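You operate a simulated robot arm through the tools that you are given. There is no shell and no other tool. Be economical: measure what you need, move in short steps, check, and stop when the job is done.

Carry out the task below with a simulated robot arm. There is one attempt and no reset: what you move stays moved.

JOB
Record the brown shell clopping on the wooden tray.
Fine: three clops or more, the take reads good; put the shell back where it was and stop the recording; leave the other shells alone.

Only the result counts: the job must be done as asked and must still hold three seconds after the hand-in. Knocking over, shifting, dropping, spilling or breaking anything else fails it.

ROBOT AND FRAMES
A 7-joint arm with a two-finger parallel gripper, fixed in place. Base frame: the origin is at the foot of the arm, x ahead of it, y to its left, z up; the work surface is at about z = 75. Lengths are in cm, angles in degrees, forces in N, time in s.
With the tool pointing down near the work surface it reaches from about 22 to 74 cm from the base axis. Its first joint turns from -166.0 to 166.0 degrees. Payload 1.57 kg.
Tool frame: the origin (TCP) lies between the finger pads and is the grasp point; the fingertips stand 3 cm ahead of it; z points along the fingers, y is the line along which they close. The gripper opens to 11 cm. The fingers are 2.4 cm wide and 1.2 cm thick; the gripper's body (4.8 by 11.2 cm) begins 7.8 cm behind the TCP.
Orientation is told as [roll, pitch, yaw] about the base's x, y, z axes, in that order, counted from this pose: with the fingers straight down and closing along the base's y, the tool's x points along the base's -x, its y along +y and its z along -z.

CONTROLS
- The arm moves only by the tool play_rows. Its argument "series" is a list of rows, each a list of 2 entries, a list of its own where there are three numbers: the shift along the tool's x, y, z in cm, then the turn, a rotation vector about the tool's x, y, z in degrees. In form: [[[x, y, z], [wx, wy, wz]], ...]. A call has 1 to 20 rows; each row is the pose to reach, as a shift and turn from the pose commanded when the call began, along the tool's axes at that moment. "jaw" is the closure in counts, from 0 (fully open) to 255 (shut), set as the call begins (left out, the last holds). Each row takes 0.2 s and may step no farther than 5 cm and 8.6 degrees from the row before; otherwise, or with a gripper value out of range, the whole call is refused. Where a pose cannot be reached the arm comes as near as it can. A force on the tool above 90 N (or 10 N above the force at the start of the call, whichever is more), or a blocked arm, ends the call early, and 0.2 s more pass. The fingers move at their own pace (about 4.5 cm/s each) and stop on an object; they squeeze with about 32 N. The grip force told is the motor's: it shows also when the fingers shut on nothing. Time passes only in rows, and 0.2 s behind the last, so rows that repeat a pose let the fingers close. The reply holds the time, the measured pose of the TCP, the force on the tool along the base axes, the opening and the grip force, in the units named above and with some noise, with the torque about the TCP (base axes, N m) and any sound that the robot's microphone picked up.
- Cameras (640 x 400 px; columns grow to the right, rows downward): "scene" is fixed at [39.53, -64.47, 152.34]; the picture's right is [0.96, -0.28, 0.00], its down [-0.21, -0.73, -0.65] and it looks along [0.18, 0.63, -0.76] (base axes); focal length 325 px, centre (320, 200). "wrist" rides on the gripper at [7, 1.6, -14.1] in the tool frame; the picture's right is [-0.23, 0.97, 0.00], its down [-0.85, -0.20, -0.48] and it looks along [-0.47, -0.11, 0.88] (tool axes); focal length 222 px, centre (320, 200). There is no depth. A picture from a camera that has moved, and an enlarged one, comes with that camera's place and axes in the base frame and with its lens. The place of the scene camera against the robot may be out by one fixed shift of up to 1.2 cm in any direction.
- get_image(camera): a new picture of that camera. The clock stands still meanwhile.
- lift_body(by): slides the trunk up (or, below 0, down) by that many cm; the arm rides with it, the base frame stays. It gives what a move gives, with no picture.
- inspect(camera, box): a new picture of the part [left, top, right, bottom] of that camera's present view, enlarged. The clock stands still meanwhile.
- finish_job(): hands the job in; it is judged then, once.

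Go step by step. Nothing tells you positions but the pictures and the camera data: compare them with the known pose of the tool, close in by small moves and look again before you grip or let go. The budget is 120 turns and 68 pictures, counting those below and the enlarged ones. Unless the task says otherwise, let go and move clear before handing in.

The tools are called after "Call:" by a JSON object that holds its "op" and its "data". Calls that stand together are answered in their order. play_rows: Moves the arm, as the interface text tells. Its arguments: {"type":"object","properties":{"series":{"type":"array","items":{"type":"array"}},"jaw":{"type":"number"}},"required":["series"]} The other tools are called the same way: lift_body (by) slides the trunk up or down; get_image (camera) takes a picture; inspect (camera, box) takes an enlarged picture of a part of a camera's view; finish_job () hands the job in.

At the start:

```text
clock: 0.0
ee_pos: [45.19, 16.79, 108.87]
orientation: [0.0, 0.0, 0.0]
wrist_force: [0.5, 0.6, 0.1]
torque: [0.03, 0.01, 0.02]
grip_width: 11.02
finger_force: 0.0
trunk travel left (down, up): [-47.5, 11.5]
```

scene: 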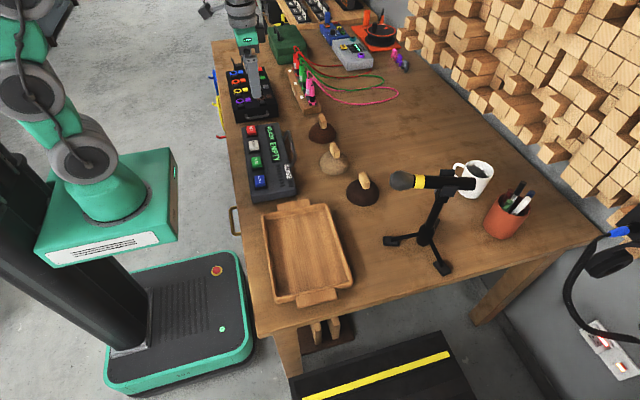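
wrist: 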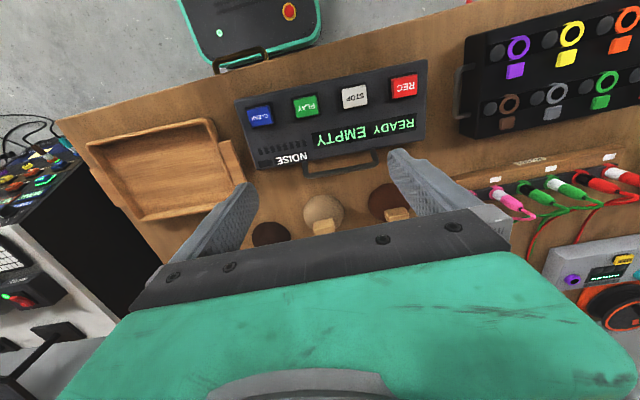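

I see a recorder (REC/STOP/PLAY/CLEAR), a tray and three shells with knobs. I'll enlarge these to tell the brown shell and read the labels.

Call:
{"op": "inspect", "data": {"camera": "scene", "box": [230, 100, 390, 200]}}

Call:
{"op": "inspect", "data": {"camera": "scene", "box": [240, 150, 480, 300]}}

Call:
{"op": "inspect", "data": {"camera": "wrist", "box": [220, 50, 460, 200]}}

```text
4.00 times, centred on (310, 150) of scene
camera zoom: at [39.53, -64.47, 152.34], right [0.96, -0.28, 0.0], down [-0.21, -0.73, -0.65], along [0.18, 0.63, -0.76], focal length 1301 px, centre (360, 400)
```

zoom: 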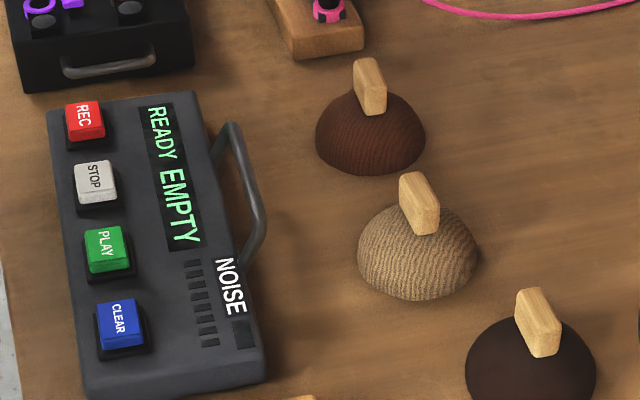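

```text
2.67 times, centred on (360, 225) of scene
camera zoom: at [39.53, -64.47, 152.34], right [0.96, -0.28, 0.0], down [-0.21, -0.73, -0.65], along [0.18, 0.63, -0.76], focal length 867 px, centre (213, 133)
```

zoom: 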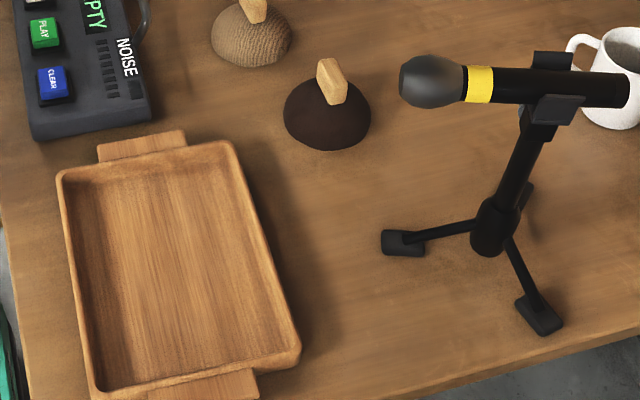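

```text
2.67 times, centred on (340, 125) of wrist
camera zoom: at [38.19, 18.46, 122.97], right [0.23, 0.97, 0.0], down [0.85, -0.2, 0.48], along [0.47, -0.11, -0.88], focal length 592 px, centre (267, 400)
```

zoom: 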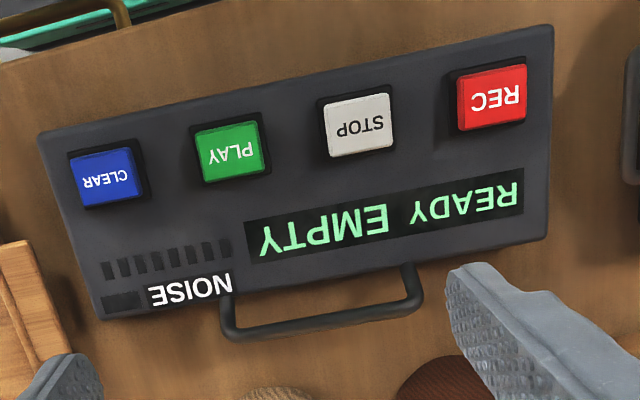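

The reddish-brown ribbed shell (far one) appears to be the brown one, near (67,28); the others look tan and nearly black. I'll move over it to look closer.

Call:
{"op": "play_rows", "data": {"series": [[[-3, 2.2, 1.8], [0, 0, 0]], [[-6, 4.4, 3.6], [0, 0, 0]], [[-9, 6.6, 5.4], [0, 0, 0]], [[-12, 8.8, 7.2], [0, 0, 0]], [[-15, 11, 9], [0, 0, 0]], [[-15, 11, 9], [0, 0, 0]]]}}

Call:
{"op": "get_image", "data": {"camera": "wrist"}}

```text
clock: 1.4
ee_pos: [60.09, 27.86, 99.57]
orientation: [0.0, 0.0, 0.0]
wrist_force: [-0.2, 0.0, 0.2]
torque: [0.02, 0.0, 0.01]
grip_width: 11.0
finger_force: 0.0
trunk travel left (down, up): [-47.5, 11.5]
```

```text
62 pictures are left
camera wrist: at [53.09, 29.55, 113.68], right [0.23, 0.97, 0.0], down [0.86, -0.2, 0.48], along [0.47, -0.11, -0.88], focal length 222 px, centre (320, 200)
```

wrist: 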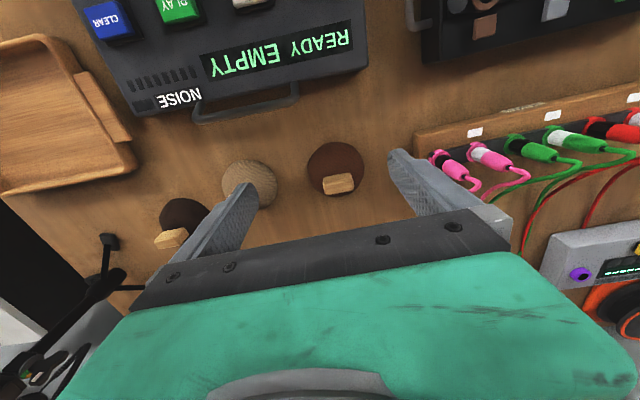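

The brown shell is at about (67.5, 29). I'll zoom in for the handle position and orientation and colours.

Call:
{"op": "inspect", "data": {"camera": "wrist", "box": [280, 130, 400, 205]}}

Call:
{"op": "inspect", "data": {"camera": "wrist", "box": [140, 130, 380, 280]}}

```text
5.33 times, centred on (340, 168) of wrist
camera zoom: at [53.09, 29.55, 113.68], right [0.23, 0.97, 0.0], down [0.86, -0.2, 0.48], along [0.47, -0.11, -0.88], focal length 1185 px, centre (213, 373)
```

zoom: 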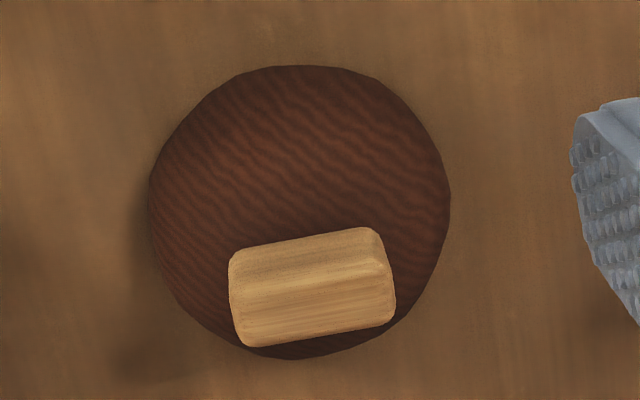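

```text
2.67 times, centred on (260, 205) of wrist
camera zoom: at [53.09, 29.55, 113.68], right [0.23, 0.97, 0.0], down [0.86, -0.2, 0.48], along [0.47, -0.11, -0.88], focal length 592 px, centre (480, 187)
```

zoom: 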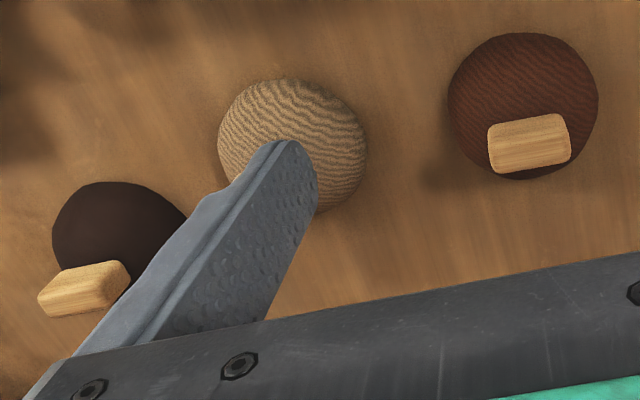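

The handle's long side runs along y, so I'll yaw the hand 90° to grip its thin faces along x, and move above it.

Call:
{"op": "play_rows", "data": {"series": [[[-0.6, 0.1, 0], [0, 0, -8.182]], [[-1.2, 0.2, 0], [0, 0, -16.364]], [[-1.8, 0.3, 0], [0, 0, -24.545]], [[-2.4, 0.4, 0], [0, 0, -32.727]], [[-3.0, 0.5, 0], [0, 0, -40.909]], [[-3.6, 0.6, 0], [0, 0, -49.091]], [[-4.2, 0.7, 0], [0, 0, -57.273]], [[-4.8, 0.8, 0], [0, 0, -65.455]], [[-5.4, 0.9, 0], [0, 0, -73.636]], [[-6, 1, 0], [0, 0, -81.818]], [[-7, 1.1, 0], [0, 0, -90]], [[-7, 1.1, 0], [0, 0, -90]]]}}

Call:
{"op": "get_image", "data": {"camera": "wrist"}}

Call:
{"op": "get_image", "data": {"camera": "scene"}}

```text
clock: 4.0
ee_pos: [66.29, 28.9, 99.64]
orientation: [-0.1, 0.0, 90.1]
wrist_force: [0.4, -0.9, 0.1]
torque: [-0.01, -0.03, -0.02]
grip_width: 11.01
finger_force: 0.1
out of reach, approached as far as the arm can: row 11, 12
trunk travel left (down, up): [-47.5, 11.5]
```

```text
59 pictures are left
camera wrist: at [64.61, 21.86, 113.73], right [-0.97, 0.23, 0.0], down [0.2, 0.86, 0.48], along [0.11, 0.47, -0.88], focal length 222 px, centre (320, 200)
```

wrist: 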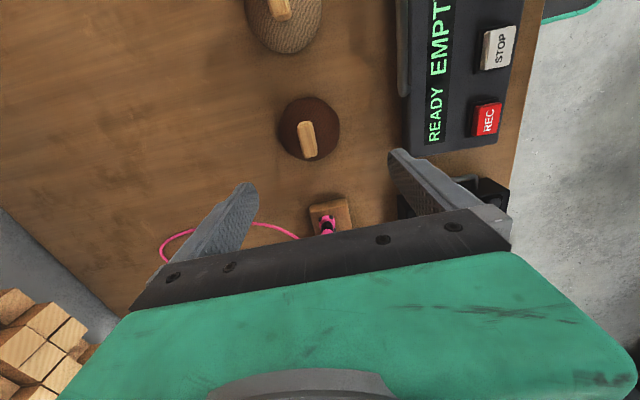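

```text
58 pictures are left
```

scene: 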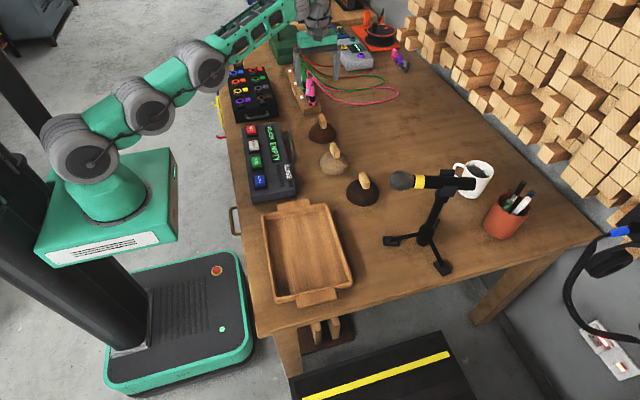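

I'm almost above the shell. I'll zoom in to fix the handle and the buttons.

Call:
{"op": "inspect", "data": {"camera": "wrist", "box": [250, 90, 370, 165]}}

Call:
{"op": "inspect", "data": {"camera": "wrist", "box": [380, 0, 540, 150]}}

```text
5.33 times, centred on (310, 128) of wrist
camera zoom: at [64.61, 21.86, 113.73], right [-0.97, 0.23, 0.0], down [0.2, 0.86, 0.48], along [0.11, 0.47, -0.88], focal length 1185 px, centre (373, 587)
```

zoom: 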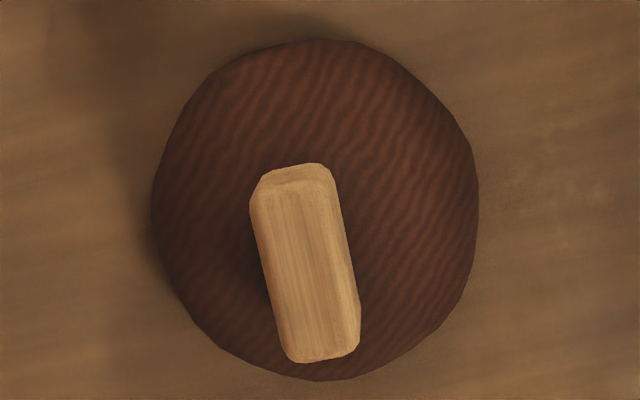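

```text
2.67 times, centred on (460, 75) of wrist
camera zoom: at [64.61, 21.86, 113.73], right [-0.97, 0.23, 0.0], down [0.2, 0.86, 0.48], along [0.11, 0.47, -0.88], focal length 592 px, centre (-53, 533)
```

zoom: 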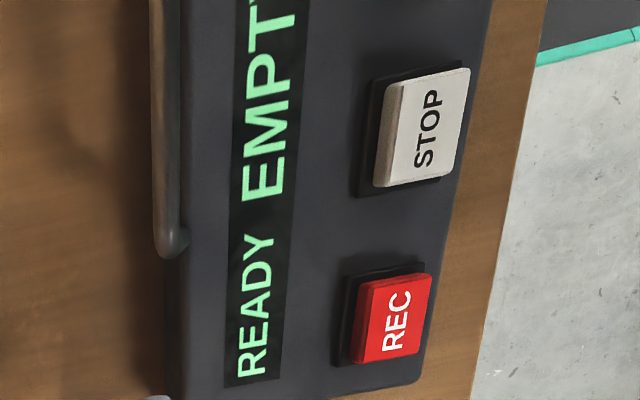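

Triangulating from two views gives handle top at about (67.9, 28.8, 83.7), REC at (42.8, 32.1, 80.9) and STOP at (42.7, 23.6, 80.9). Before recording I'll test that the grasp pose is reachable, with the jaws open.

Call:
{"op": "play_rows", "data": {"series": [[[0, 0, 4], [0, 0, 0]], [[0.1, -0.8, 8], [0, 0, 0]], [[0.1, -1.6, 11], [0, 0, 0]], [[0.1, -1.6, 13], [0, 0, 0]], [[0.1, -1.6, 13], [0, 0, 0]]]}}

Call:
{"op": "get_image", "data": {"camera": "wrist"}}

Call:
{"op": "inspect", "data": {"camera": "scene", "box": [270, 70, 390, 145]}}

```text
clock: 5.2
ee_pos: [67.97, 28.87, 86.47]
orientation: [0.0, 0.0, 90.0]
wrist_force: [-0.4, 0.1, 0.2]
torque: [0.01, -0.01, 0.01]
grip_width: 10.99
finger_force: 0.2
trunk travel left (down, up): [-47.5, 11.5]
```

```text
55 pictures are left
camera wrist: at [66.36, 21.82, 100.65], right [-0.97, 0.23, 0.0], down [0.2, 0.85, 0.48], along [0.11, 0.47, -0.88], focal length 222 px, centre (320, 200)
```

wrist: 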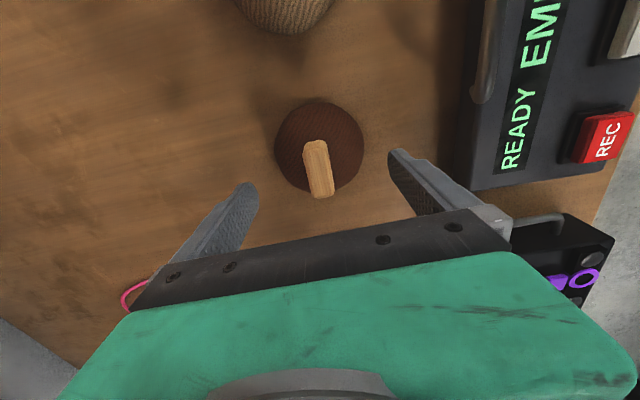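

```text
5.33 times, centred on (330, 108) of scene
camera zoom: at [39.53, -64.47, 152.34], right [0.96, -0.28, 0.0], down [-0.21, -0.73, -0.65], along [0.18, 0.63, -0.76], focal length 1734 px, centre (267, 693)
```

zoom: 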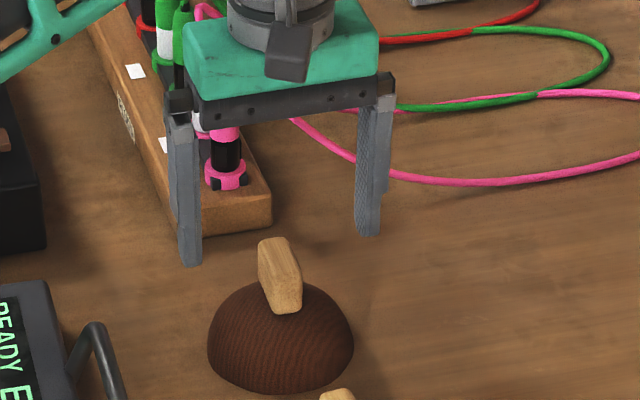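

The jaws straddle the handle nicely. Next I'll go above REC.

Call:
{"op": "play_rows", "data": {"series": [[[0, 1, -4], [0, 0, 0]], [[0, 5, -6], [0, 0, 0]], [[-0.5, 9.5, -6], [0, 0, 0]], [[-1, 14, -6], [0, 0, 0]], [[-2, 18.5, -6], [0, 0, 0]], [[-3, 22.5, -5], [0, 0, 0]], [[-3.2, 25.2, -3], [0, 0, 0]], [[-3.2, 25.2, -3], [0, 0, 0]]]}}

Call:
{"op": "play_rows", "data": {"jaw": 255, "series": [[[0, 0, 0], [0, 0, 0]], [[0, 0, 0], [0, 0, 0]], [[0, 0, 0], [0, 0, 0]], [[0, 0, 0], [0, 0, 0]], [[0, 0, 0], [0, 0, 0]], [[0, 0, 1.5], [0, 0, 0]]]}}

Call:
{"op": "get_image", "data": {"camera": "wrist"}}

Call:
{"op": "inspect", "data": {"camera": "scene", "box": [210, 90, 330, 165]}}

```text
clock: 6.2
ee_pos: [58.27, 32.41, 78.28]
orientation: [2.9, 1.8, 89.7]
wrist_force: [-2.0, -1.5, 19.2]
torque: [0.13, -1.18, -0.14]
grip_width: 10.63
finger_force: 0.1
out of reach, approached as far as the arm can: row 2
trunk travel left (down, up): [-47.5, 11.5]
stopped in row 5: the force on the tool passed its limit at 121 N (the readings are from after the stop); the commanded pose is now the measured one
```

```text
clock: 7.6
ee_pos: [59.27, 32.23, 78.05]
orientation: [1.5, 1.0, 89.2]
wrist_force: [40.0, -17.5, 61.3]
torque: [0.13, -2.01, -0.47]
grip_width: 1.62
finger_force: 19.8
trunk travel left (down, up): [-47.5, 11.5]
```

```text
53 pictures are left
camera wrist: at [57.95, 25.56, 92.32], right [-0.97, 0.24, 0.02], down [0.22, 0.86, 0.46], along [0.09, 0.45, -0.89], focal length 222 px, centre (320, 200)
```

wrist: 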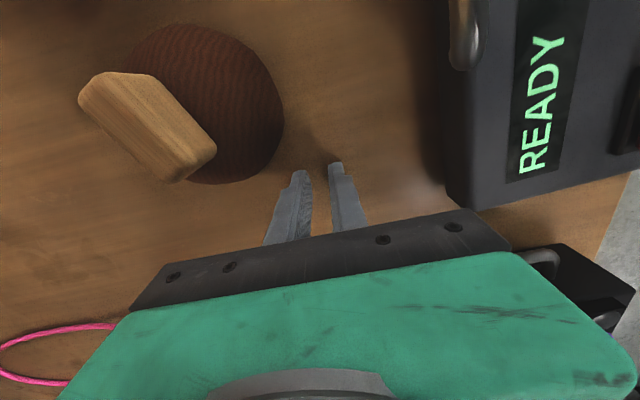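

```text
5.33 times, centred on (270, 128) of scene
camera zoom: at [39.53, -64.47, 152.34], right [0.96, -0.28, 0.0], down [-0.21, -0.73, -0.65], along [0.18, 0.63, -0.76], focal length 1734 px, centre (587, 587)
```

zoom: 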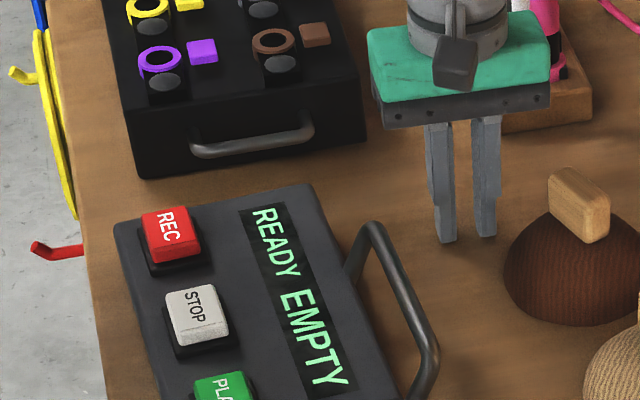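

The arm dipped unexpectedly near its reach limit, touched the table and nudged the brown shell, which I'll have to put back at its original spot. I'll ease straight up first, with small steps and checks.

Call:
{"op": "play_rows", "data": {"series": [[[0, 0, -1], [0, 0, 0]], [[0, 0, -2], [0, 0, 0]], [[0, 0, -2], [0, 0, 0]]]}}

```text
clock: 8.4
ee_pos: [58.03, 32.58, 78.06]
orientation: [3.6, 2.3, 90.2]
wrist_force: [2.8, 9.5, 11.3]
torque: [0.44, -0.16, 0.08]
grip_width: 0.0
finger_force: 21.1
trunk travel left (down, up): [-47.5, 11.5]
```

Still touching slightly; continuing up.

Call:
{"op": "play_rows", "data": {"series": [[[0, 0, -1.5], [0, 0, 0]], [[0, 0, -3], [0, 0, 0]], [[0, 0, -3], [0, 0, 0]]]}}

Call:
{"op": "get_image", "data": {"camera": "scene"}}

```text
clock: 9.2
ee_pos: [58.44, 32.47, 81.48]
orientation: [3.4, 2.3, 89.6]
wrist_force: [0.0, 0.3, 0.4]
torque: [0.04, -0.01, -0.02]
grip_width: 0.0
finger_force: 21.3
trunk travel left (down, up): [-47.5, 11.5]
```

```text
51 pictures are left
```

scene: 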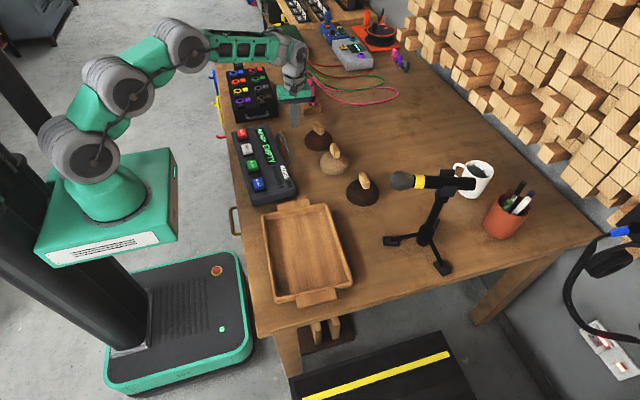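

The arm is clear now, but the recorder looks slightly rotated from where it was. I'll compare zooms of that area with the start.

Call:
{"op": "inspect", "data": {"camera": "scene", "box": [230, 100, 390, 200]}}

Call:
{"op": "inspect", "data": {"camera": "scene", "box": [200, 40, 360, 140]}}

```text
4.00 times, centred on (310, 150) of scene
camera zoom: at [39.53, -64.47, 152.34], right [0.96, -0.28, 0.0], down [-0.21, -0.73, -0.65], along [0.18, 0.63, -0.76], focal length 1301 px, centre (360, 400)
```

zoom: 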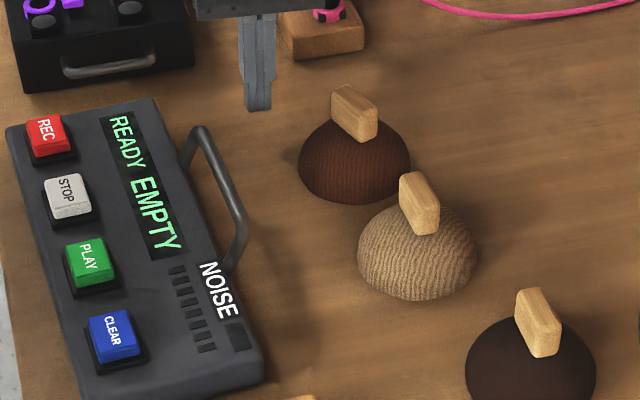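

```text
4.00 times, centred on (280, 90) of scene
camera zoom: at [39.53, -64.47, 152.34], right [0.96, -0.28, 0.0], down [-0.21, -0.73, -0.65], along [0.18, 0.63, -0.76], focal length 1301 px, centre (480, 640)
```

zoom: 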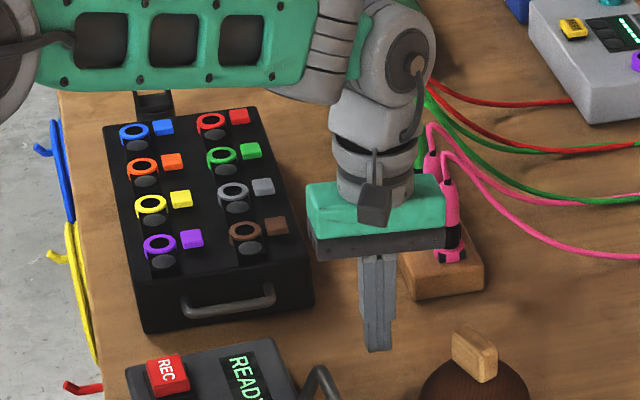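

The recorder got turned about 8° (REC end moved ~3.5 cm toward the robot). I'll straighten the tool and rise clear slowly, then plan to push the recorder back.

Call:
{"op": "play_rows", "data": {"series": [[[0, 0, -2], [0, 0, 0]], [[0, 0, -4], [0, 0, 0]], [[0, 0, -6], [1.7, -1.1, -0.2]], [[0, 0, -8], [3.4, -2.3, -0.4]], [[0, 0, -10], [3.4, -2.3, -0.4]], [[0, 0, -10], [3.4, -2.3, -0.4]]]}}

Call:
{"op": "get_image", "data": {"camera": "wrist"}}

```text
clock: 10.6
ee_pos: [58.89, 32.9, 91.19]
orientation: [-0.1, -0.1, 90.1]
wrist_force: [-0.6, 0.6, -0.6]
torque: [-0.02, -0.02, 0.0]
grip_width: 0.03
finger_force: 20.8
trunk travel left (down, up): [-47.5, 11.5]
```

```text
48 pictures are left
camera wrist: at [57.34, 25.78, 105.39], right [-0.97, 0.23, 0.0], down [0.2, 0.85, 0.48], along [0.11, 0.47, -0.88], focal length 222 px, centre (320, 200)
```

wrist: 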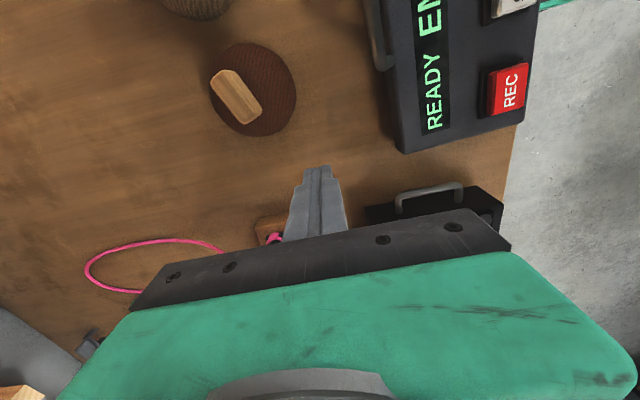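

Next I'll take a view from above the recorder to measure its current pose precisely.

Call:
{"op": "play_rows", "data": {"series": [[[2, 1.5, -4], [0, 0, 0]], [[5, 4, -6], [0, 0, 0]], [[8, 6.5, -8], [0, 0, 0]], [[11, 9, -10], [0, 0, 0]], [[14, 11.5, -12], [0, 0, 0]], [[17, 13.5, -14], [0, 0, 0]], [[18.9, 14.9, -14], [0, 0, 0]], [[18.9, 14.9, -14], [0, 0, 0]]]}}

Call:
{"op": "get_image", "data": {"camera": "wrist"}}

```text
clock: 12.4
ee_pos: [43.97, 13.43, 105.46]
orientation: [-0.2, -0.1, 90.2]
wrist_force: [1.2, -0.7, 0.1]
torque: [-0.01, 0.0, 0.0]
grip_width: 0.0
finger_force: 21.0
trunk travel left (down, up): [-47.5, 11.5]
```

```text
47 pictures are left
camera wrist: at [42.43, 6.46, 119.56], right [-0.97, 0.23, 0.0], down [0.2, 0.85, 0.48], along [0.11, 0.47, -0.88], focal length 222 px, centre (320, 200)
```

wrist: 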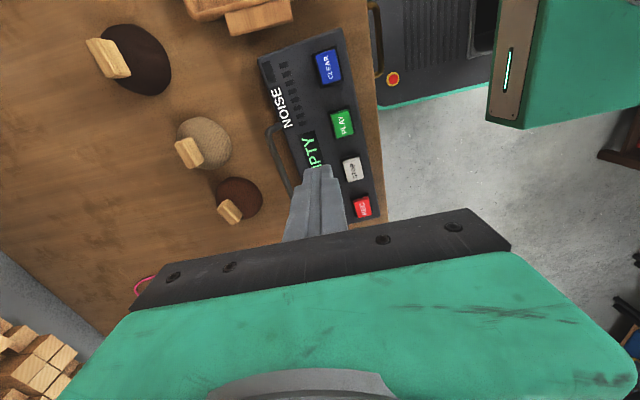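

Call:
{"op": "inspect", "data": {"camera": "wrist", "box": [180, 0, 420, 240]}}

```text
1.67 times, centred on (300, 120) of wrist
camera zoom: at [42.43, 6.46, 119.56], right [-0.97, 0.23, 0.0], down [0.2, 0.85, 0.48], along [0.11, 0.47, -0.88], focal length 370 px, centre (353, 333)
```

zoom: 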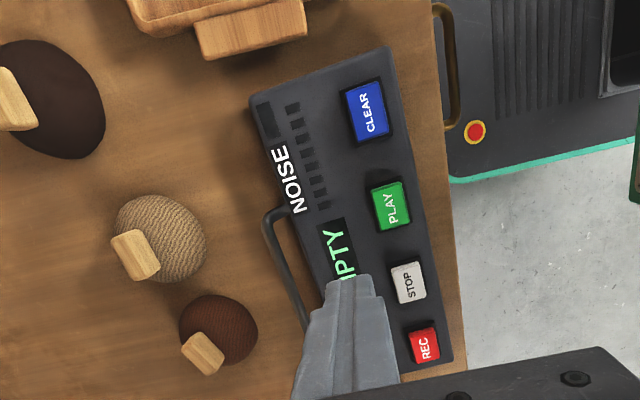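

Recorder now sits near REC (39.3,30.6), CLEAR (40.8,5.4) versus the original REC (42.8,32.1), CLEAR (41.6,6.7). I'll push it back gently: first +y from its near end, then +x from the left side. First step: above the near end.

Call:
{"op": "play_rows", "data": {"series": [[[4, 0.6, 2], [0, 0, 0]], [[8, 1.2, 4], [0, 0, 0]], [[12, 1.8, 6], [0, 0, 0]], [[14.2, 2, 10], [0, 0, 0]], [[14.2, 2, 14], [0, 0, 0]], [[14.2, 2, 15], [0, 0, 0]], [[14.2, 2, 15], [0, 0, 0]]]}}

Call:
{"op": "inspect", "data": {"camera": "scene", "box": [220, 100, 380, 220]}}

Call:
{"op": "get_image", "data": {"camera": "wrist"}}

```text
clock: 14.0
ee_pos: [42.08, -0.23, 90.03]
orientation: [-0.1, -0.1, 90.2]
wrist_force: [0.1, -0.1, -0.3]
torque: [0.0, 0.01, 0.0]
grip_width: 0.0
finger_force: 21.1
trunk travel left (down, up): [-47.5, 11.5]
```

```text
3.33 times, centred on (300, 160) of scene
camera zoom: at [39.53, -64.47, 152.34], right [0.96, -0.28, 0.0], down [-0.21, -0.73, -0.65], along [0.18, 0.63, -0.76], focal length 1084 px, centre (387, 333)
```

zoom: 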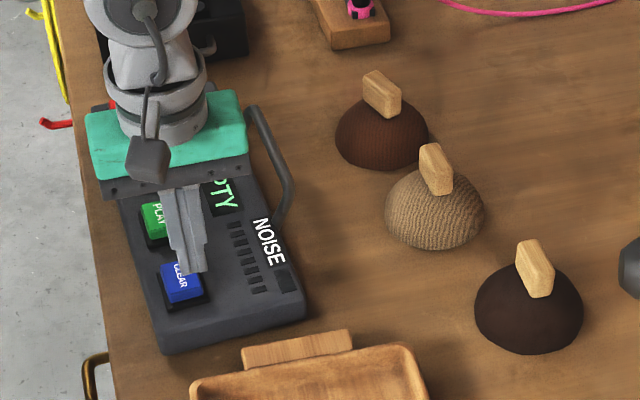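

```text
44 pictures are left
camera wrist: at [40.38, -7.27, 104.19], right [-0.97, 0.23, 0.0], down [0.2, 0.85, 0.48], along [0.11, 0.47, -0.88], focal length 222 px, centre (320, 200)
```

wrist: 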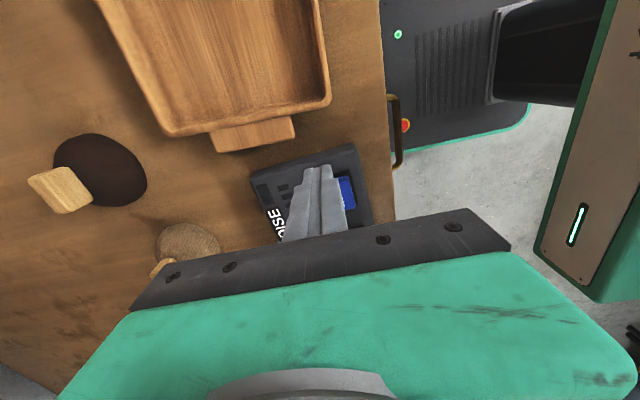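

The near edge is at y≈1.5. I'll lower the closed fingers into the gap beside the tray tab at (41.6, -0.6), then check the picture.

Call:
{"op": "play_rows", "data": {"series": [[[0.5, 0.5, 3], [0, 0, 0]], [[0.5, 0.5, 6], [0, 0, 0]], [[0.5, 0.5, 8.5], [0, 0, 0]], [[0.5, 0.5, 10.3], [0, 0, 0]], [[0.5, 0.5, 10.3], [0, 0, 0]]]}}

Call:
{"op": "inspect", "data": {"camera": "scene", "box": [220, 130, 340, 220]}}

```text
clock: 15.2
ee_pos: [41.84, -0.56, 79.97]
orientation: [-0.1, -0.1, 90.1]
wrist_force: [0.7, 0.4, -0.4]
torque: [-0.01, 0.04, 0.05]
grip_width: 0.0
finger_force: 21.8
trunk travel left (down, up): [-47.5, 11.5]
```

```text
4.44 times, centred on (280, 175) of scene
camera zoom: at [39.53, -64.47, 152.34], right [0.96, -0.28, 0.0], down [-0.21, -0.73, -0.65], along [0.18, 0.63, -0.76], focal length 1445 px, centre (498, 311)
```

zoom: 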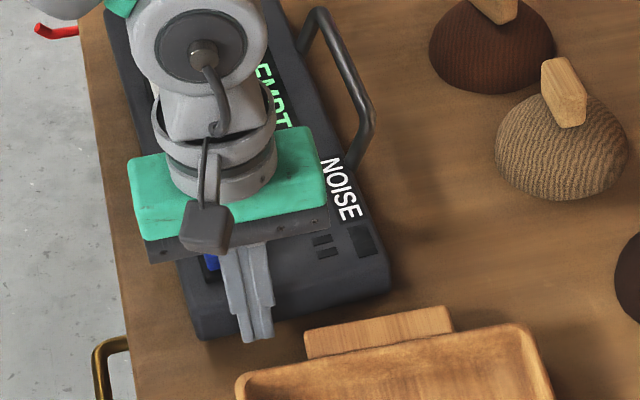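

The fingers sit free in the gap. I'll push slowly in +y by about 2 cm (roughly 1 cm of actual recorder motion).

Call:
{"op": "play_rows", "data": {"series": [[[-0.3, 0, 0], [0, 0, 0]], [[-0.6, 0, 0], [0, 0, 0]], [[-0.8, 0, 0], [0, 0, 0]], [[-1.0, 0, 0], [0, 0, 0]], [[-1.2, 0, 0], [0, 0, 0]], [[-1.4, 0, 0], [0, 0, 0]], [[-1.6, 0, 0], [0, 0, 0]], [[-1.8, 0, 0], [0, 0, 0]], [[-2.0, 0, 0], [0, 0, 0]], [[-2.0, 0, 0], [0, 0, 0]]]}}

Call:
{"op": "inspect", "data": {"camera": "scene", "box": [230, 100, 390, 200]}}

```text
clock: 17.4
ee_pos: [41.63, 1.25, 79.86]
orientation: [-0.1, -0.1, 90.2]
wrist_force: [-0.4, -5.8, 0.2]
torque: [-0.14, 0.01, 0.02]
grip_width: 0.0
finger_force: 21.5
trunk travel left (down, up): [-47.5, 11.5]
```

```text
4.00 times, centred on (310, 150) of scene
camera zoom: at [39.53, -64.47, 152.34], right [0.96, -0.28, 0.0], down [-0.21, -0.73, -0.65], along [0.18, 0.63, -0.76], focal length 1301 px, centre (360, 400)
```

zoom: 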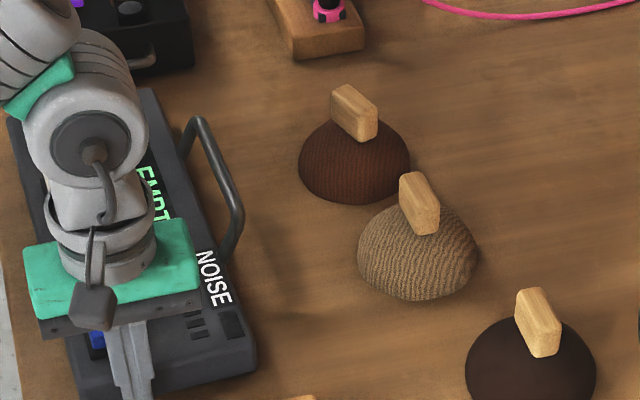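

The recorder moved about 1.5 cm in +y. Now I'll retreat, go over to its left side at y≈23, and prepare the +x push.

Call:
{"op": "play_rows", "data": {"series": [[[0.8, 0, 0], [0, 0, 0]], [[0.8, 0, -4], [0, 0, 0]], [[0.8, 0, -8], [0, 0, 0]], [[0.8, 0, -12], [0, 0, 0]], [[-3, 1.5, -13], [0, 0, 0]], [[-7, 3, -13], [0, 0, 0]], [[-11, 4.5, -13], [0, 0, 0]], [[-15, 6, -13], [0, 0, 0]], [[-19, 7.5, -13], [0, 0, 0]], [[-22, 8, -12], [0, 0, 0]], [[-22, 8, -9], [0, 0, 0]], [[-22, 8, -9], [0, 0, 0]]]}}

Call:
{"op": "get_image", "data": {"camera": "wrist"}}

Call:
{"op": "inspect", "data": {"camera": "scene", "box": [200, 90, 360, 210]}}

```text
clock: 20.0
ee_pos: [33.45, 23.2, 88.84]
orientation: [-0.2, -0.1, 89.9]
wrist_force: [-0.6, 0.5, 0.2]
torque: [0.01, 0.01, 0.01]
grip_width: 0.0
finger_force: 21.5
trunk travel left (down, up): [-47.5, 11.5]
```

```text
41 pictures are left
camera wrist: at [31.84, 16.13, 102.91], right [-0.97, 0.23, 0.0], down [0.2, 0.85, 0.48], along [0.11, 0.47, -0.88], focal length 222 px, centre (320, 200)
```

wrist: 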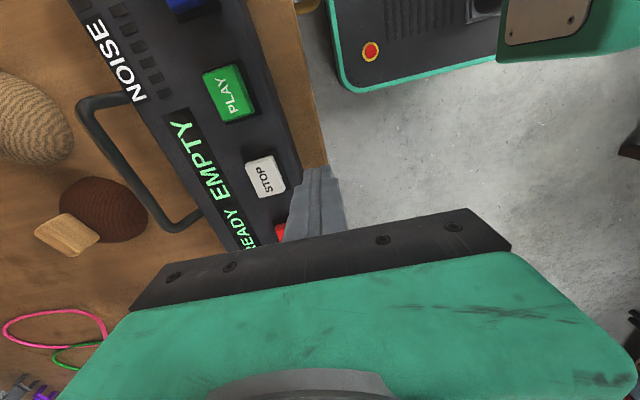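

```text
3.33 times, centred on (280, 150) of scene
camera zoom: at [39.53, -64.47, 152.34], right [0.96, -0.28, 0.0], down [-0.21, -0.73, -0.65], along [0.18, 0.63, -0.76], focal length 1084 px, centre (453, 367)
```

zoom: 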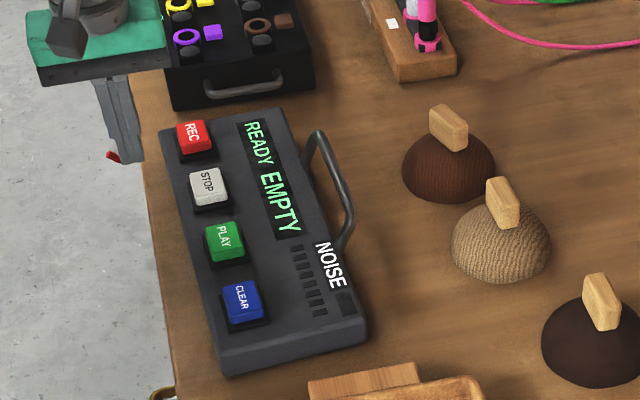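

The fingers are beyond the recorder's left edge. I'll lower, then push slowly +x at y≈24 to about x=37.3 and look.

Call:
{"op": "play_rows", "data": {"series": [[[-0.5, 0.3, 3], [0, 0, 0]], [[-1, 0.3, 6], [0, 0, 0]], [[-1, 0.3, 9], [0, 0, 0]], [[-1, 0.3, 9], [0, 0, 0]], [[-1, -0.5, 9], [0, 0, 0]], [[-1, -1.0, 9], [0, 0, 0]], [[-1, -1.5, 9], [0, 0, 0]], [[-1, -1.8, 9], [0, 0, 0]], [[-1, -2.1, 9], [0, 0, 0]], [[-1, -2.4, 9], [0, 0, 0]], [[-1, -2.7, 9], [0, 0, 0]], [[-1, -3.0, 9], [0, 0, 0]], [[-1, -3.3, 9], [0, 0, 0]], [[-1, -3.6, 9], [0, 0, 0]], [[-1, -3.6, 9], [0, 0, 0]]]}}

Call:
{"op": "inspect", "data": {"camera": "scene", "box": [230, 100, 390, 200]}}

```text
clock: 23.2
ee_pos: [37.08, 24.17, 79.99]
orientation: [-0.2, 0.0, 90.0]
wrist_force: [-5.2, 1.6, -0.4]
torque: [0.01, 0.15, -0.04]
grip_width: 0.0
finger_force: 21.3
trunk travel left (down, up): [-47.5, 11.5]
```

```text
4.00 times, centred on (310, 150) of scene
camera zoom: at [39.53, -64.47, 152.34], right [0.96, -0.28, 0.0], down [-0.21, -0.73, -0.65], along [0.18, 0.63, -0.76], focal length 1301 px, centre (360, 400)
```

zoom: 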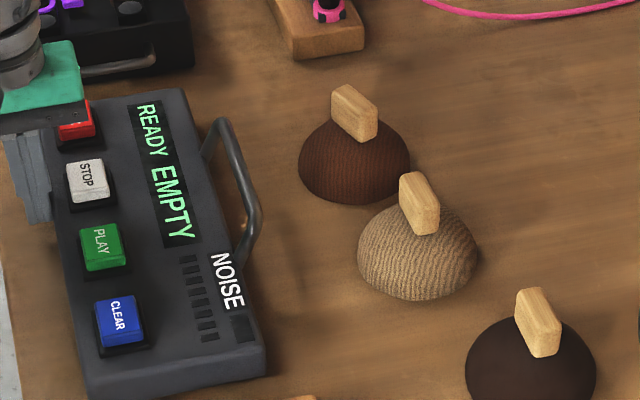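

Nearly there; a further push nearer the REC end will finish the rotation.

Call:
{"op": "play_rows", "data": {"series": [[[0, 1, 0], [0, 0, 0]], [[-2.5, 1.2, 0], [0, 0, 0]], [[-5, 1.2, 0], [0, 0, 0]], [[-5, 0.6, 0], [0, 0, 0]], [[-5, 0.2, 0], [0, 0, 0]], [[-5, -0.1, 0], [0, 0, 0]], [[-5, -0.4, 0], [0, 0, 0]], [[-5, -0.7, 0], [0, 0, 0]], [[-5, -0.9, 0], [0, 0, 0]], [[-5, -0.9, 0], [0, 0, 0]]]}}

Call:
{"op": "inspect", "data": {"camera": "scene", "box": [230, 100, 390, 200]}}

```text
clock: 25.4
ee_pos: [38.0, 29.27, 80.12]
orientation: [-0.1, 0.0, 90.1]
wrist_force: [-9.6, 3.2, 6.1]
torque: [-0.02, 0.18, -0.09]
grip_width: 0.0
finger_force: 21.3
trunk travel left (down, up): [-47.5, 11.5]
```

```text
4.00 times, centred on (310, 150) of scene
camera zoom: at [39.53, -64.47, 152.34], right [0.96, -0.28, 0.0], down [-0.21, -0.73, -0.65], along [0.18, 0.63, -0.76], focal length 1301 px, centre (360, 400)
```

zoom: 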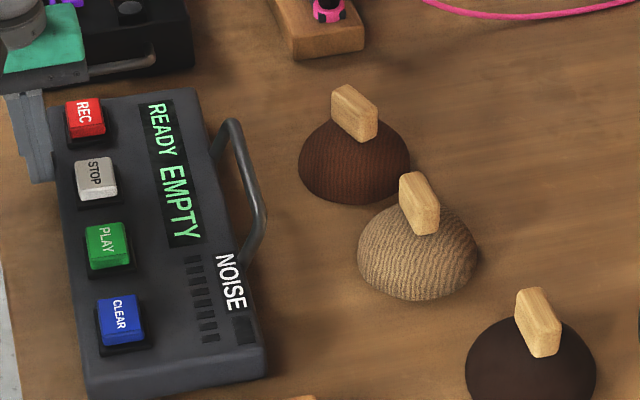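

The recorder now matches its original picture to within about 0.3 cm. I'll back off, rise, and move above REC.

Call:
{"op": "play_rows", "data": {"series": [[[0, 1, 0], [0, 0, 0]], [[0, 1.2, -3], [0, 0, 0]], [[0, 1.2, -6], [0, 0, 0]], [[0, 1.2, -9], [0, 0, 0]], [[-1.5, -1.5, -9], [0, 0, 0]], [[-3.1, -4.8, -9], [0, 0, 0]], [[-3.1, -4.8, -7], [0, 0, 0]], [[-3.1, -4.8, -5.5], [0, 0, 0]], [[-3.1, -4.8, -5.5], [0, 0, 0]]]}}

Call:
{"op": "inspect", "data": {"camera": "scene", "box": [210, 90, 330, 165]}}

Call:
{"op": "inspect", "data": {"camera": "wrist", "box": [80, 0, 400, 240]}}

```text
clock: 27.4
ee_pos: [42.71, 32.36, 85.68]
orientation: [-0.1, 0.0, 90.1]
wrist_force: [0.0, -0.4, -0.6]
torque: [0.01, 0.04, 0.01]
grip_width: 0.0
finger_force: 21.0
trunk travel left (down, up): [-47.5, 11.5]
```

```text
5.33 times, centred on (270, 128) of scene
camera zoom: at [39.53, -64.47, 152.34], right [0.96, -0.28, 0.0], down [-0.21, -0.73, -0.65], along [0.18, 0.63, -0.76], focal length 1734 px, centre (587, 587)
```

zoom: 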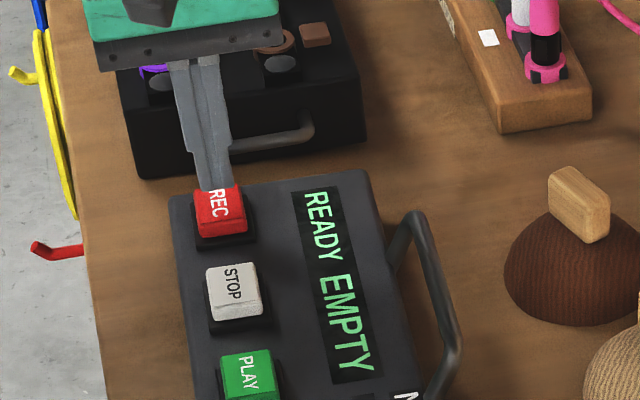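

```text
1.67 times, centred on (240, 120) of wrist
camera zoom: at [41.18, 25.32, 99.67], right [-0.97, 0.23, 0.0], down [0.2, 0.85, 0.48], along [0.11, 0.47, -0.88], focal length 370 px, centre (453, 333)
```

zoom: 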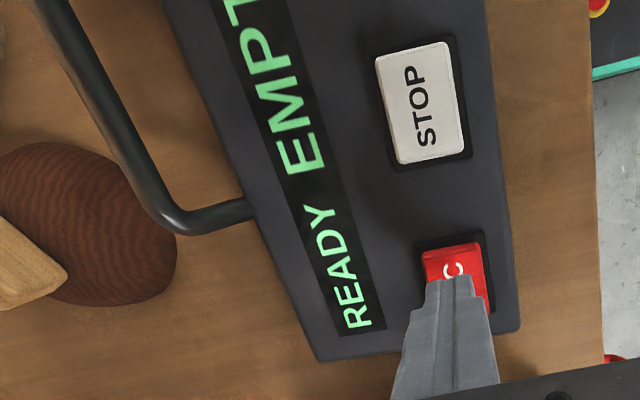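

The tips are centred over REC. Pressing slowly.

Call:
{"op": "play_rows", "data": {"series": [[[0, 0, 1.0], [0, 0, 0]], [[0, 0, 1.5], [0, 0, 0]], [[0, 0, 1.8], [0, 0, 0]], [[0, 0, 2.1], [0, 0, 0]], [[0, 0, 2.3], [0, 0, 0]], [[0, 0, 2.3], [0, 0, 0]]]}}

Call:
{"op": "inspect", "data": {"camera": "scene", "box": [230, 100, 350, 175]}}

```text
clock: 28.8
ee_pos: [42.95, 32.32, 83.19]
orientation: [-0.2, -0.1, 90.2]
wrist_force: [1.0, 0.9, 6.5]
torque: [0.0, -0.01, 0.02]
grip_width: 0.0
finger_force: 21.0
trunk travel left (down, up): [-47.5, 11.5]
heard: click
```

```text
5.33 times, centred on (290, 138) of scene
camera zoom: at [39.53, -64.47, 152.34], right [0.96, -0.28, 0.0], down [-0.21, -0.73, -0.65], along [0.18, 0.63, -0.76], focal length 1734 px, centre (480, 533)
```

zoom: 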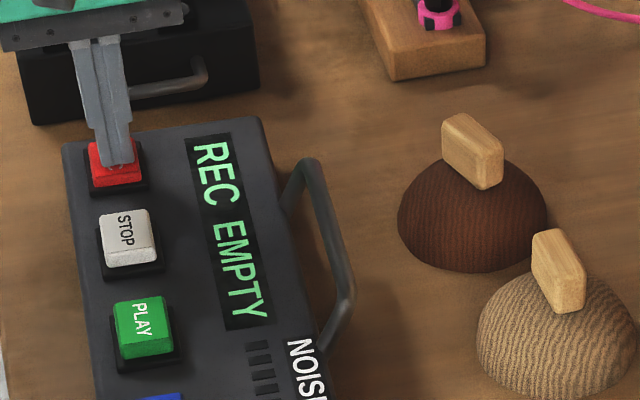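

The display reads REC. I'll lift off, open the jaw on the way and take a view near the brown shell.

Call:
{"op": "play_rows", "data": {"series": [[[0, 0, -2], [0, 0, 0]], [[0, 0, -6], [0, 0, 0]], [[0.5, -2, -9.5], [0, 0, 0]], [[2.5, -5, -11], [0, 0, 0]], [[4.5, -8, -13], [0, 0, 0]], [[6.5, -11, -14], [0, 0, 0]], [[8, -14, -14], [0, 0, 0]], [[8, -16, -14], [0, 0, 0]], [[8, -16, -14], [0, 0, 0]]]}}

Call:
{"op": "play_rows", "data": {"jaw": 60, "series": [[[0, 0, 0], [0, 0, 0]], [[0, 0, 0], [0, 0, 0]], [[0, 0, 0], [0, 0, 0]], [[0, 0, 0], [0, 0, 0]]]}}

Call:
{"op": "inspect", "data": {"camera": "wrist", "box": [200, 30, 440, 180]}}

```text
clock: 30.8
ee_pos: [58.78, 24.49, 97.33]
orientation: [-0.2, -0.1, 90.1]
wrist_force: [0.5, 0.0, 0.5]
torque: [0.0, -0.01, -0.01]
grip_width: 0.02
finger_force: 21.3
trunk travel left (down, up): [-47.5, 11.5]
```

```text
clock: 31.8
ee_pos: [58.76, 24.56, 97.28]
orientation: [-0.1, 0.0, 90.1]
wrist_force: [0.2, -0.6, -0.2]
torque: [0.01, 0.0, 0.01]
grip_width: 8.43
finger_force: 0.4
trunk travel left (down, up): [-47.5, 11.5]
```

```text
2.67 times, centred on (320, 105) of wrist
camera zoom: at [57.09, 17.42, 111.38], right [-0.97, 0.23, 0.0], down [0.2, 0.85, 0.48], along [0.11, 0.47, -0.88], focal length 592 px, centre (320, 453)
```

zoom: 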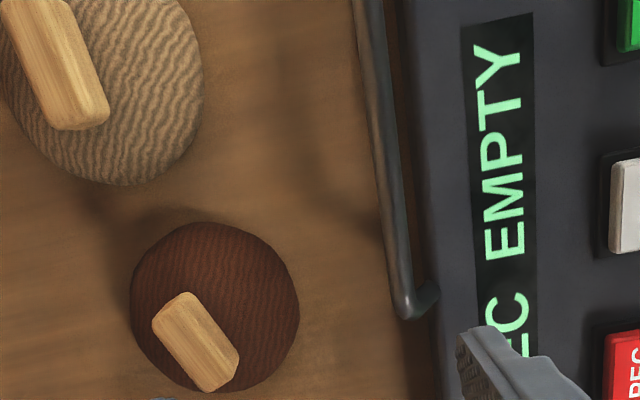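

The brown shell is now centred at about (64.9, 25.0) with the handle turned about 22°. I'll move above it with matching yaw.

Call:
{"op": "play_rows", "data": {"series": [[[-0.1, -1.5, 1], [0, 0, -5.5]], [[-0.2, -3, 3], [0, 0, -11]], [[-0.3, -4.5, 5], [0, 0, -16.5]], [[-0.45, -6.15, 7], [0, 0, -21.7]], [[-0.45, -6.15, 9.5], [0, 0, -21.7]], [[-0.45, -6.15, 9.5], [0, 0, -21.7]]]}}

Call:
{"op": "inspect", "data": {"camera": "wrist", "box": [200, 80, 440, 230]}}

Call:
{"op": "inspect", "data": {"camera": "scene", "box": [260, 80, 380, 155]}}

```text
clock: 33.2
ee_pos: [65.12, 24.92, 87.81]
orientation: [0.0, 0.0, 111.9]
wrist_force: [-0.4, -0.1, 0.3]
torque: [-0.02, -0.01, -0.02]
grip_width: 8.44
finger_force: 0.0
trunk travel left (down, up): [-47.5, 11.5]
```

```text
2.67 times, centred on (320, 155) of wrist
camera zoom: at [66.1, 17.81, 102.01], right [-0.99, -0.15, 0.0], down [-0.13, 0.87, 0.48], along [-0.07, 0.47, -0.88], focal length 592 px, centre (320, 320)
```

zoom: 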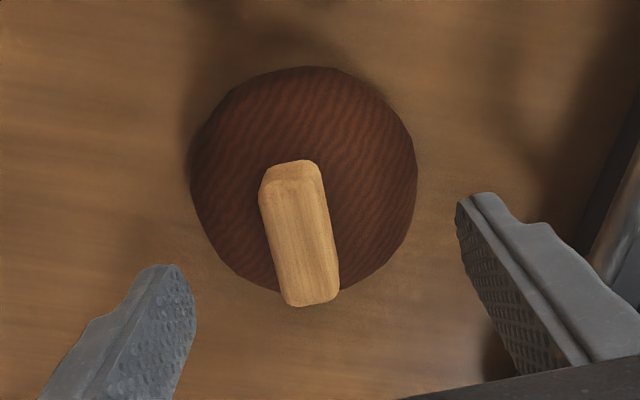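

```text
5.33 times, centred on (320, 118) of scene
camera zoom: at [39.53, -64.47, 152.34], right [0.96, -0.28, 0.0], down [-0.21, -0.73, -0.65], along [0.18, 0.63, -0.76], focal length 1734 px, centre (320, 640)
```

zoom: 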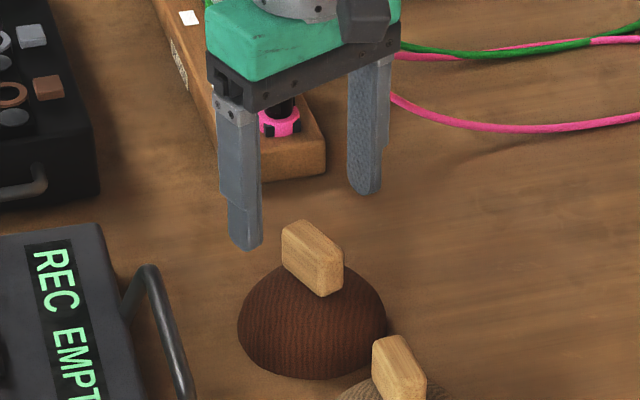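

Small alignment correction (0.45 cm), then descend to z≈84.

Call:
{"op": "play_rows", "data": {"series": [[[0.26, -0.38, 0.5], [0, 0, 1.5]], [[0.26, -0.38, 2], [0, 0, 1.5]], [[0.26, -0.38, 3.2], [0, 0, 1.5]], [[0.26, -0.38, 3.9], [0, 0, 1.5]], [[0.26, -0.38, 3.9], [0, 0, 1.5]]]}}

Call:
{"op": "inspect", "data": {"camera": "scene", "box": [260, 80, 380, 155]}}

Call:
{"op": "inspect", "data": {"camera": "wrist", "box": [200, 80, 440, 230]}}

```text
clock: 34.4
ee_pos: [65.48, 24.79, 83.86]
orientation: [-0.2, -0.2, 110.3]
wrist_force: [-0.1, -0.5, -0.2]
torque: [0.03, 0.01, 0.03]
grip_width: 8.42
finger_force: 0.0
trunk travel left (down, up): [-47.5, 11.5]
```

```text
5.33 times, centred on (320, 118) of scene
camera zoom: at [39.53, -64.47, 152.34], right [0.96, -0.28, 0.0], down [-0.21, -0.73, -0.65], along [0.18, 0.63, -0.76], focal length 1734 px, centre (320, 640)
```

zoom: 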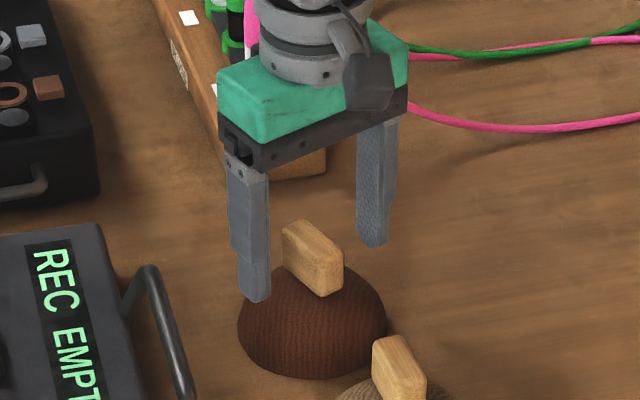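

```text
2.67 times, centred on (320, 155) of wrist
camera zoom: at [66.4, 17.58, 97.95], right [-0.99, -0.12, 0.0], down [-0.11, 0.87, 0.48], along [-0.06, 0.48, -0.88], focal length 592 px, centre (320, 320)
```

zoom: 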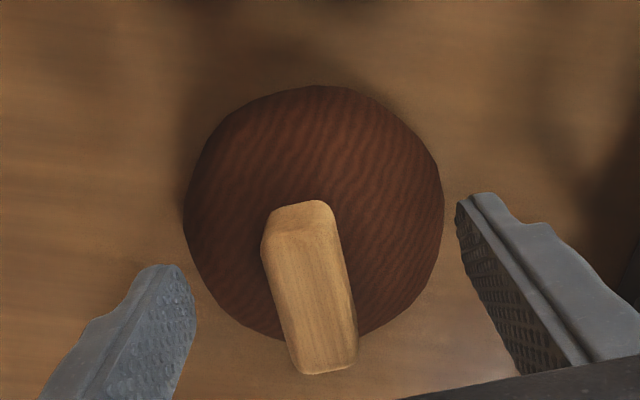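

Aligned. Closing on the handle.

Call:
{"op": "play_rows", "data": {"jaw": 255, "series": [[[0, 0, 0], [0, 0, 0]], [[0, 0, 0], [0, 0, 0]], [[0, 0, 0], [0, 0, 0]], [[0, 0, 0], [0, 0, 0]], [[0, 0, 0], [0, 0, 0]], [[0, 0, 0], [0, 0, 0]]]}}

Call:
{"op": "inspect", "data": {"camera": "scene", "box": [230, 100, 390, 200]}}

Call:
{"op": "inspect", "data": {"camera": "wrist", "box": [200, 80, 440, 230]}}

```text
clock: 35.8
ee_pos: [65.59, 24.72, 83.86]
orientation: [0.0, -0.1, 110.3]
wrist_force: [-0.1, 0.3, 0.9]
torque: [0.0, 0.03, -0.04]
grip_width: 2.12
finger_force: 32.6
trunk travel left (down, up): [-47.5, 11.5]
```

```text
4.00 times, centred on (310, 150) of scene
camera zoom: at [39.53, -64.47, 152.34], right [0.96, -0.28, 0.0], down [-0.21, -0.73, -0.65], along [0.18, 0.63, -0.76], focal length 1301 px, centre (360, 400)
```

zoom: 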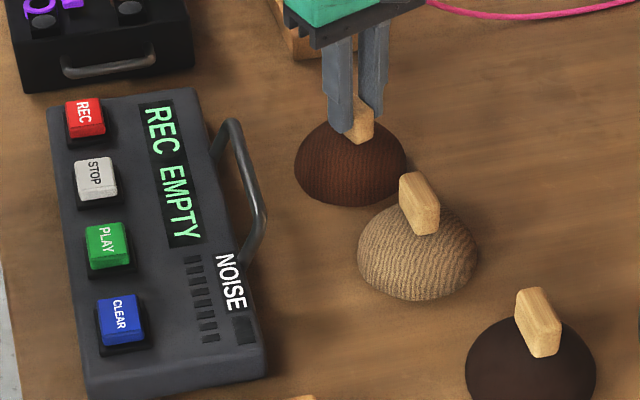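

```text
2.67 times, centred on (320, 155) of wrist
camera zoom: at [66.4, 17.58, 97.96], right [-0.99, -0.12, 0.0], down [-0.11, 0.87, 0.48], along [-0.06, 0.48, -0.88], focal length 592 px, centre (320, 320)
```

zoom: 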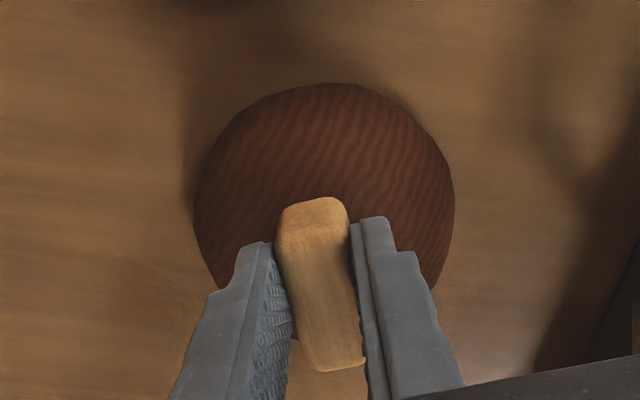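

Gripped at 2.1 cm. I'll lift slowly and draw inward, then verify the hold.

Call:
{"op": "play_rows", "data": {"series": [[[0, 0, -1], [0, 0, 0]], [[0, 0, -2], [0, 0, 0]], [[0.31, 1.18, -4], [0, 0, 0]], [[0.84, 3.51, -7], [0, 0, 0]], [[2.02, 6.08, -10], [0, 0, 0]], [[3.67, 8.82, -13], [0, 0, 0]], [[3.67, 8.82, -13], [0, 0, 0]]]}}

Call:
{"op": "get_image", "data": {"camera": "scene"}}

```text
clock: 37.4
ee_pos: [58.35, 18.19, 96.59]
orientation: [-0.1, 0.0, 110.3]
wrist_force: [-1.0, -0.6, -0.5]
torque: [0.0, -0.01, -0.02]
grip_width: 2.13
finger_force: 31.9
trunk travel left (down, up): [-47.5, 11.5]
```

```text
27 pictures are left
```

scene: 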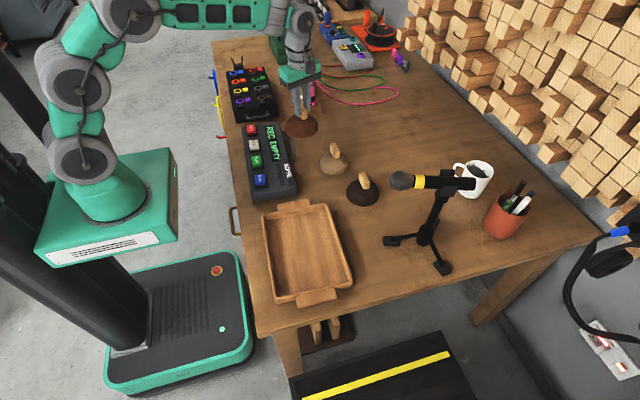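

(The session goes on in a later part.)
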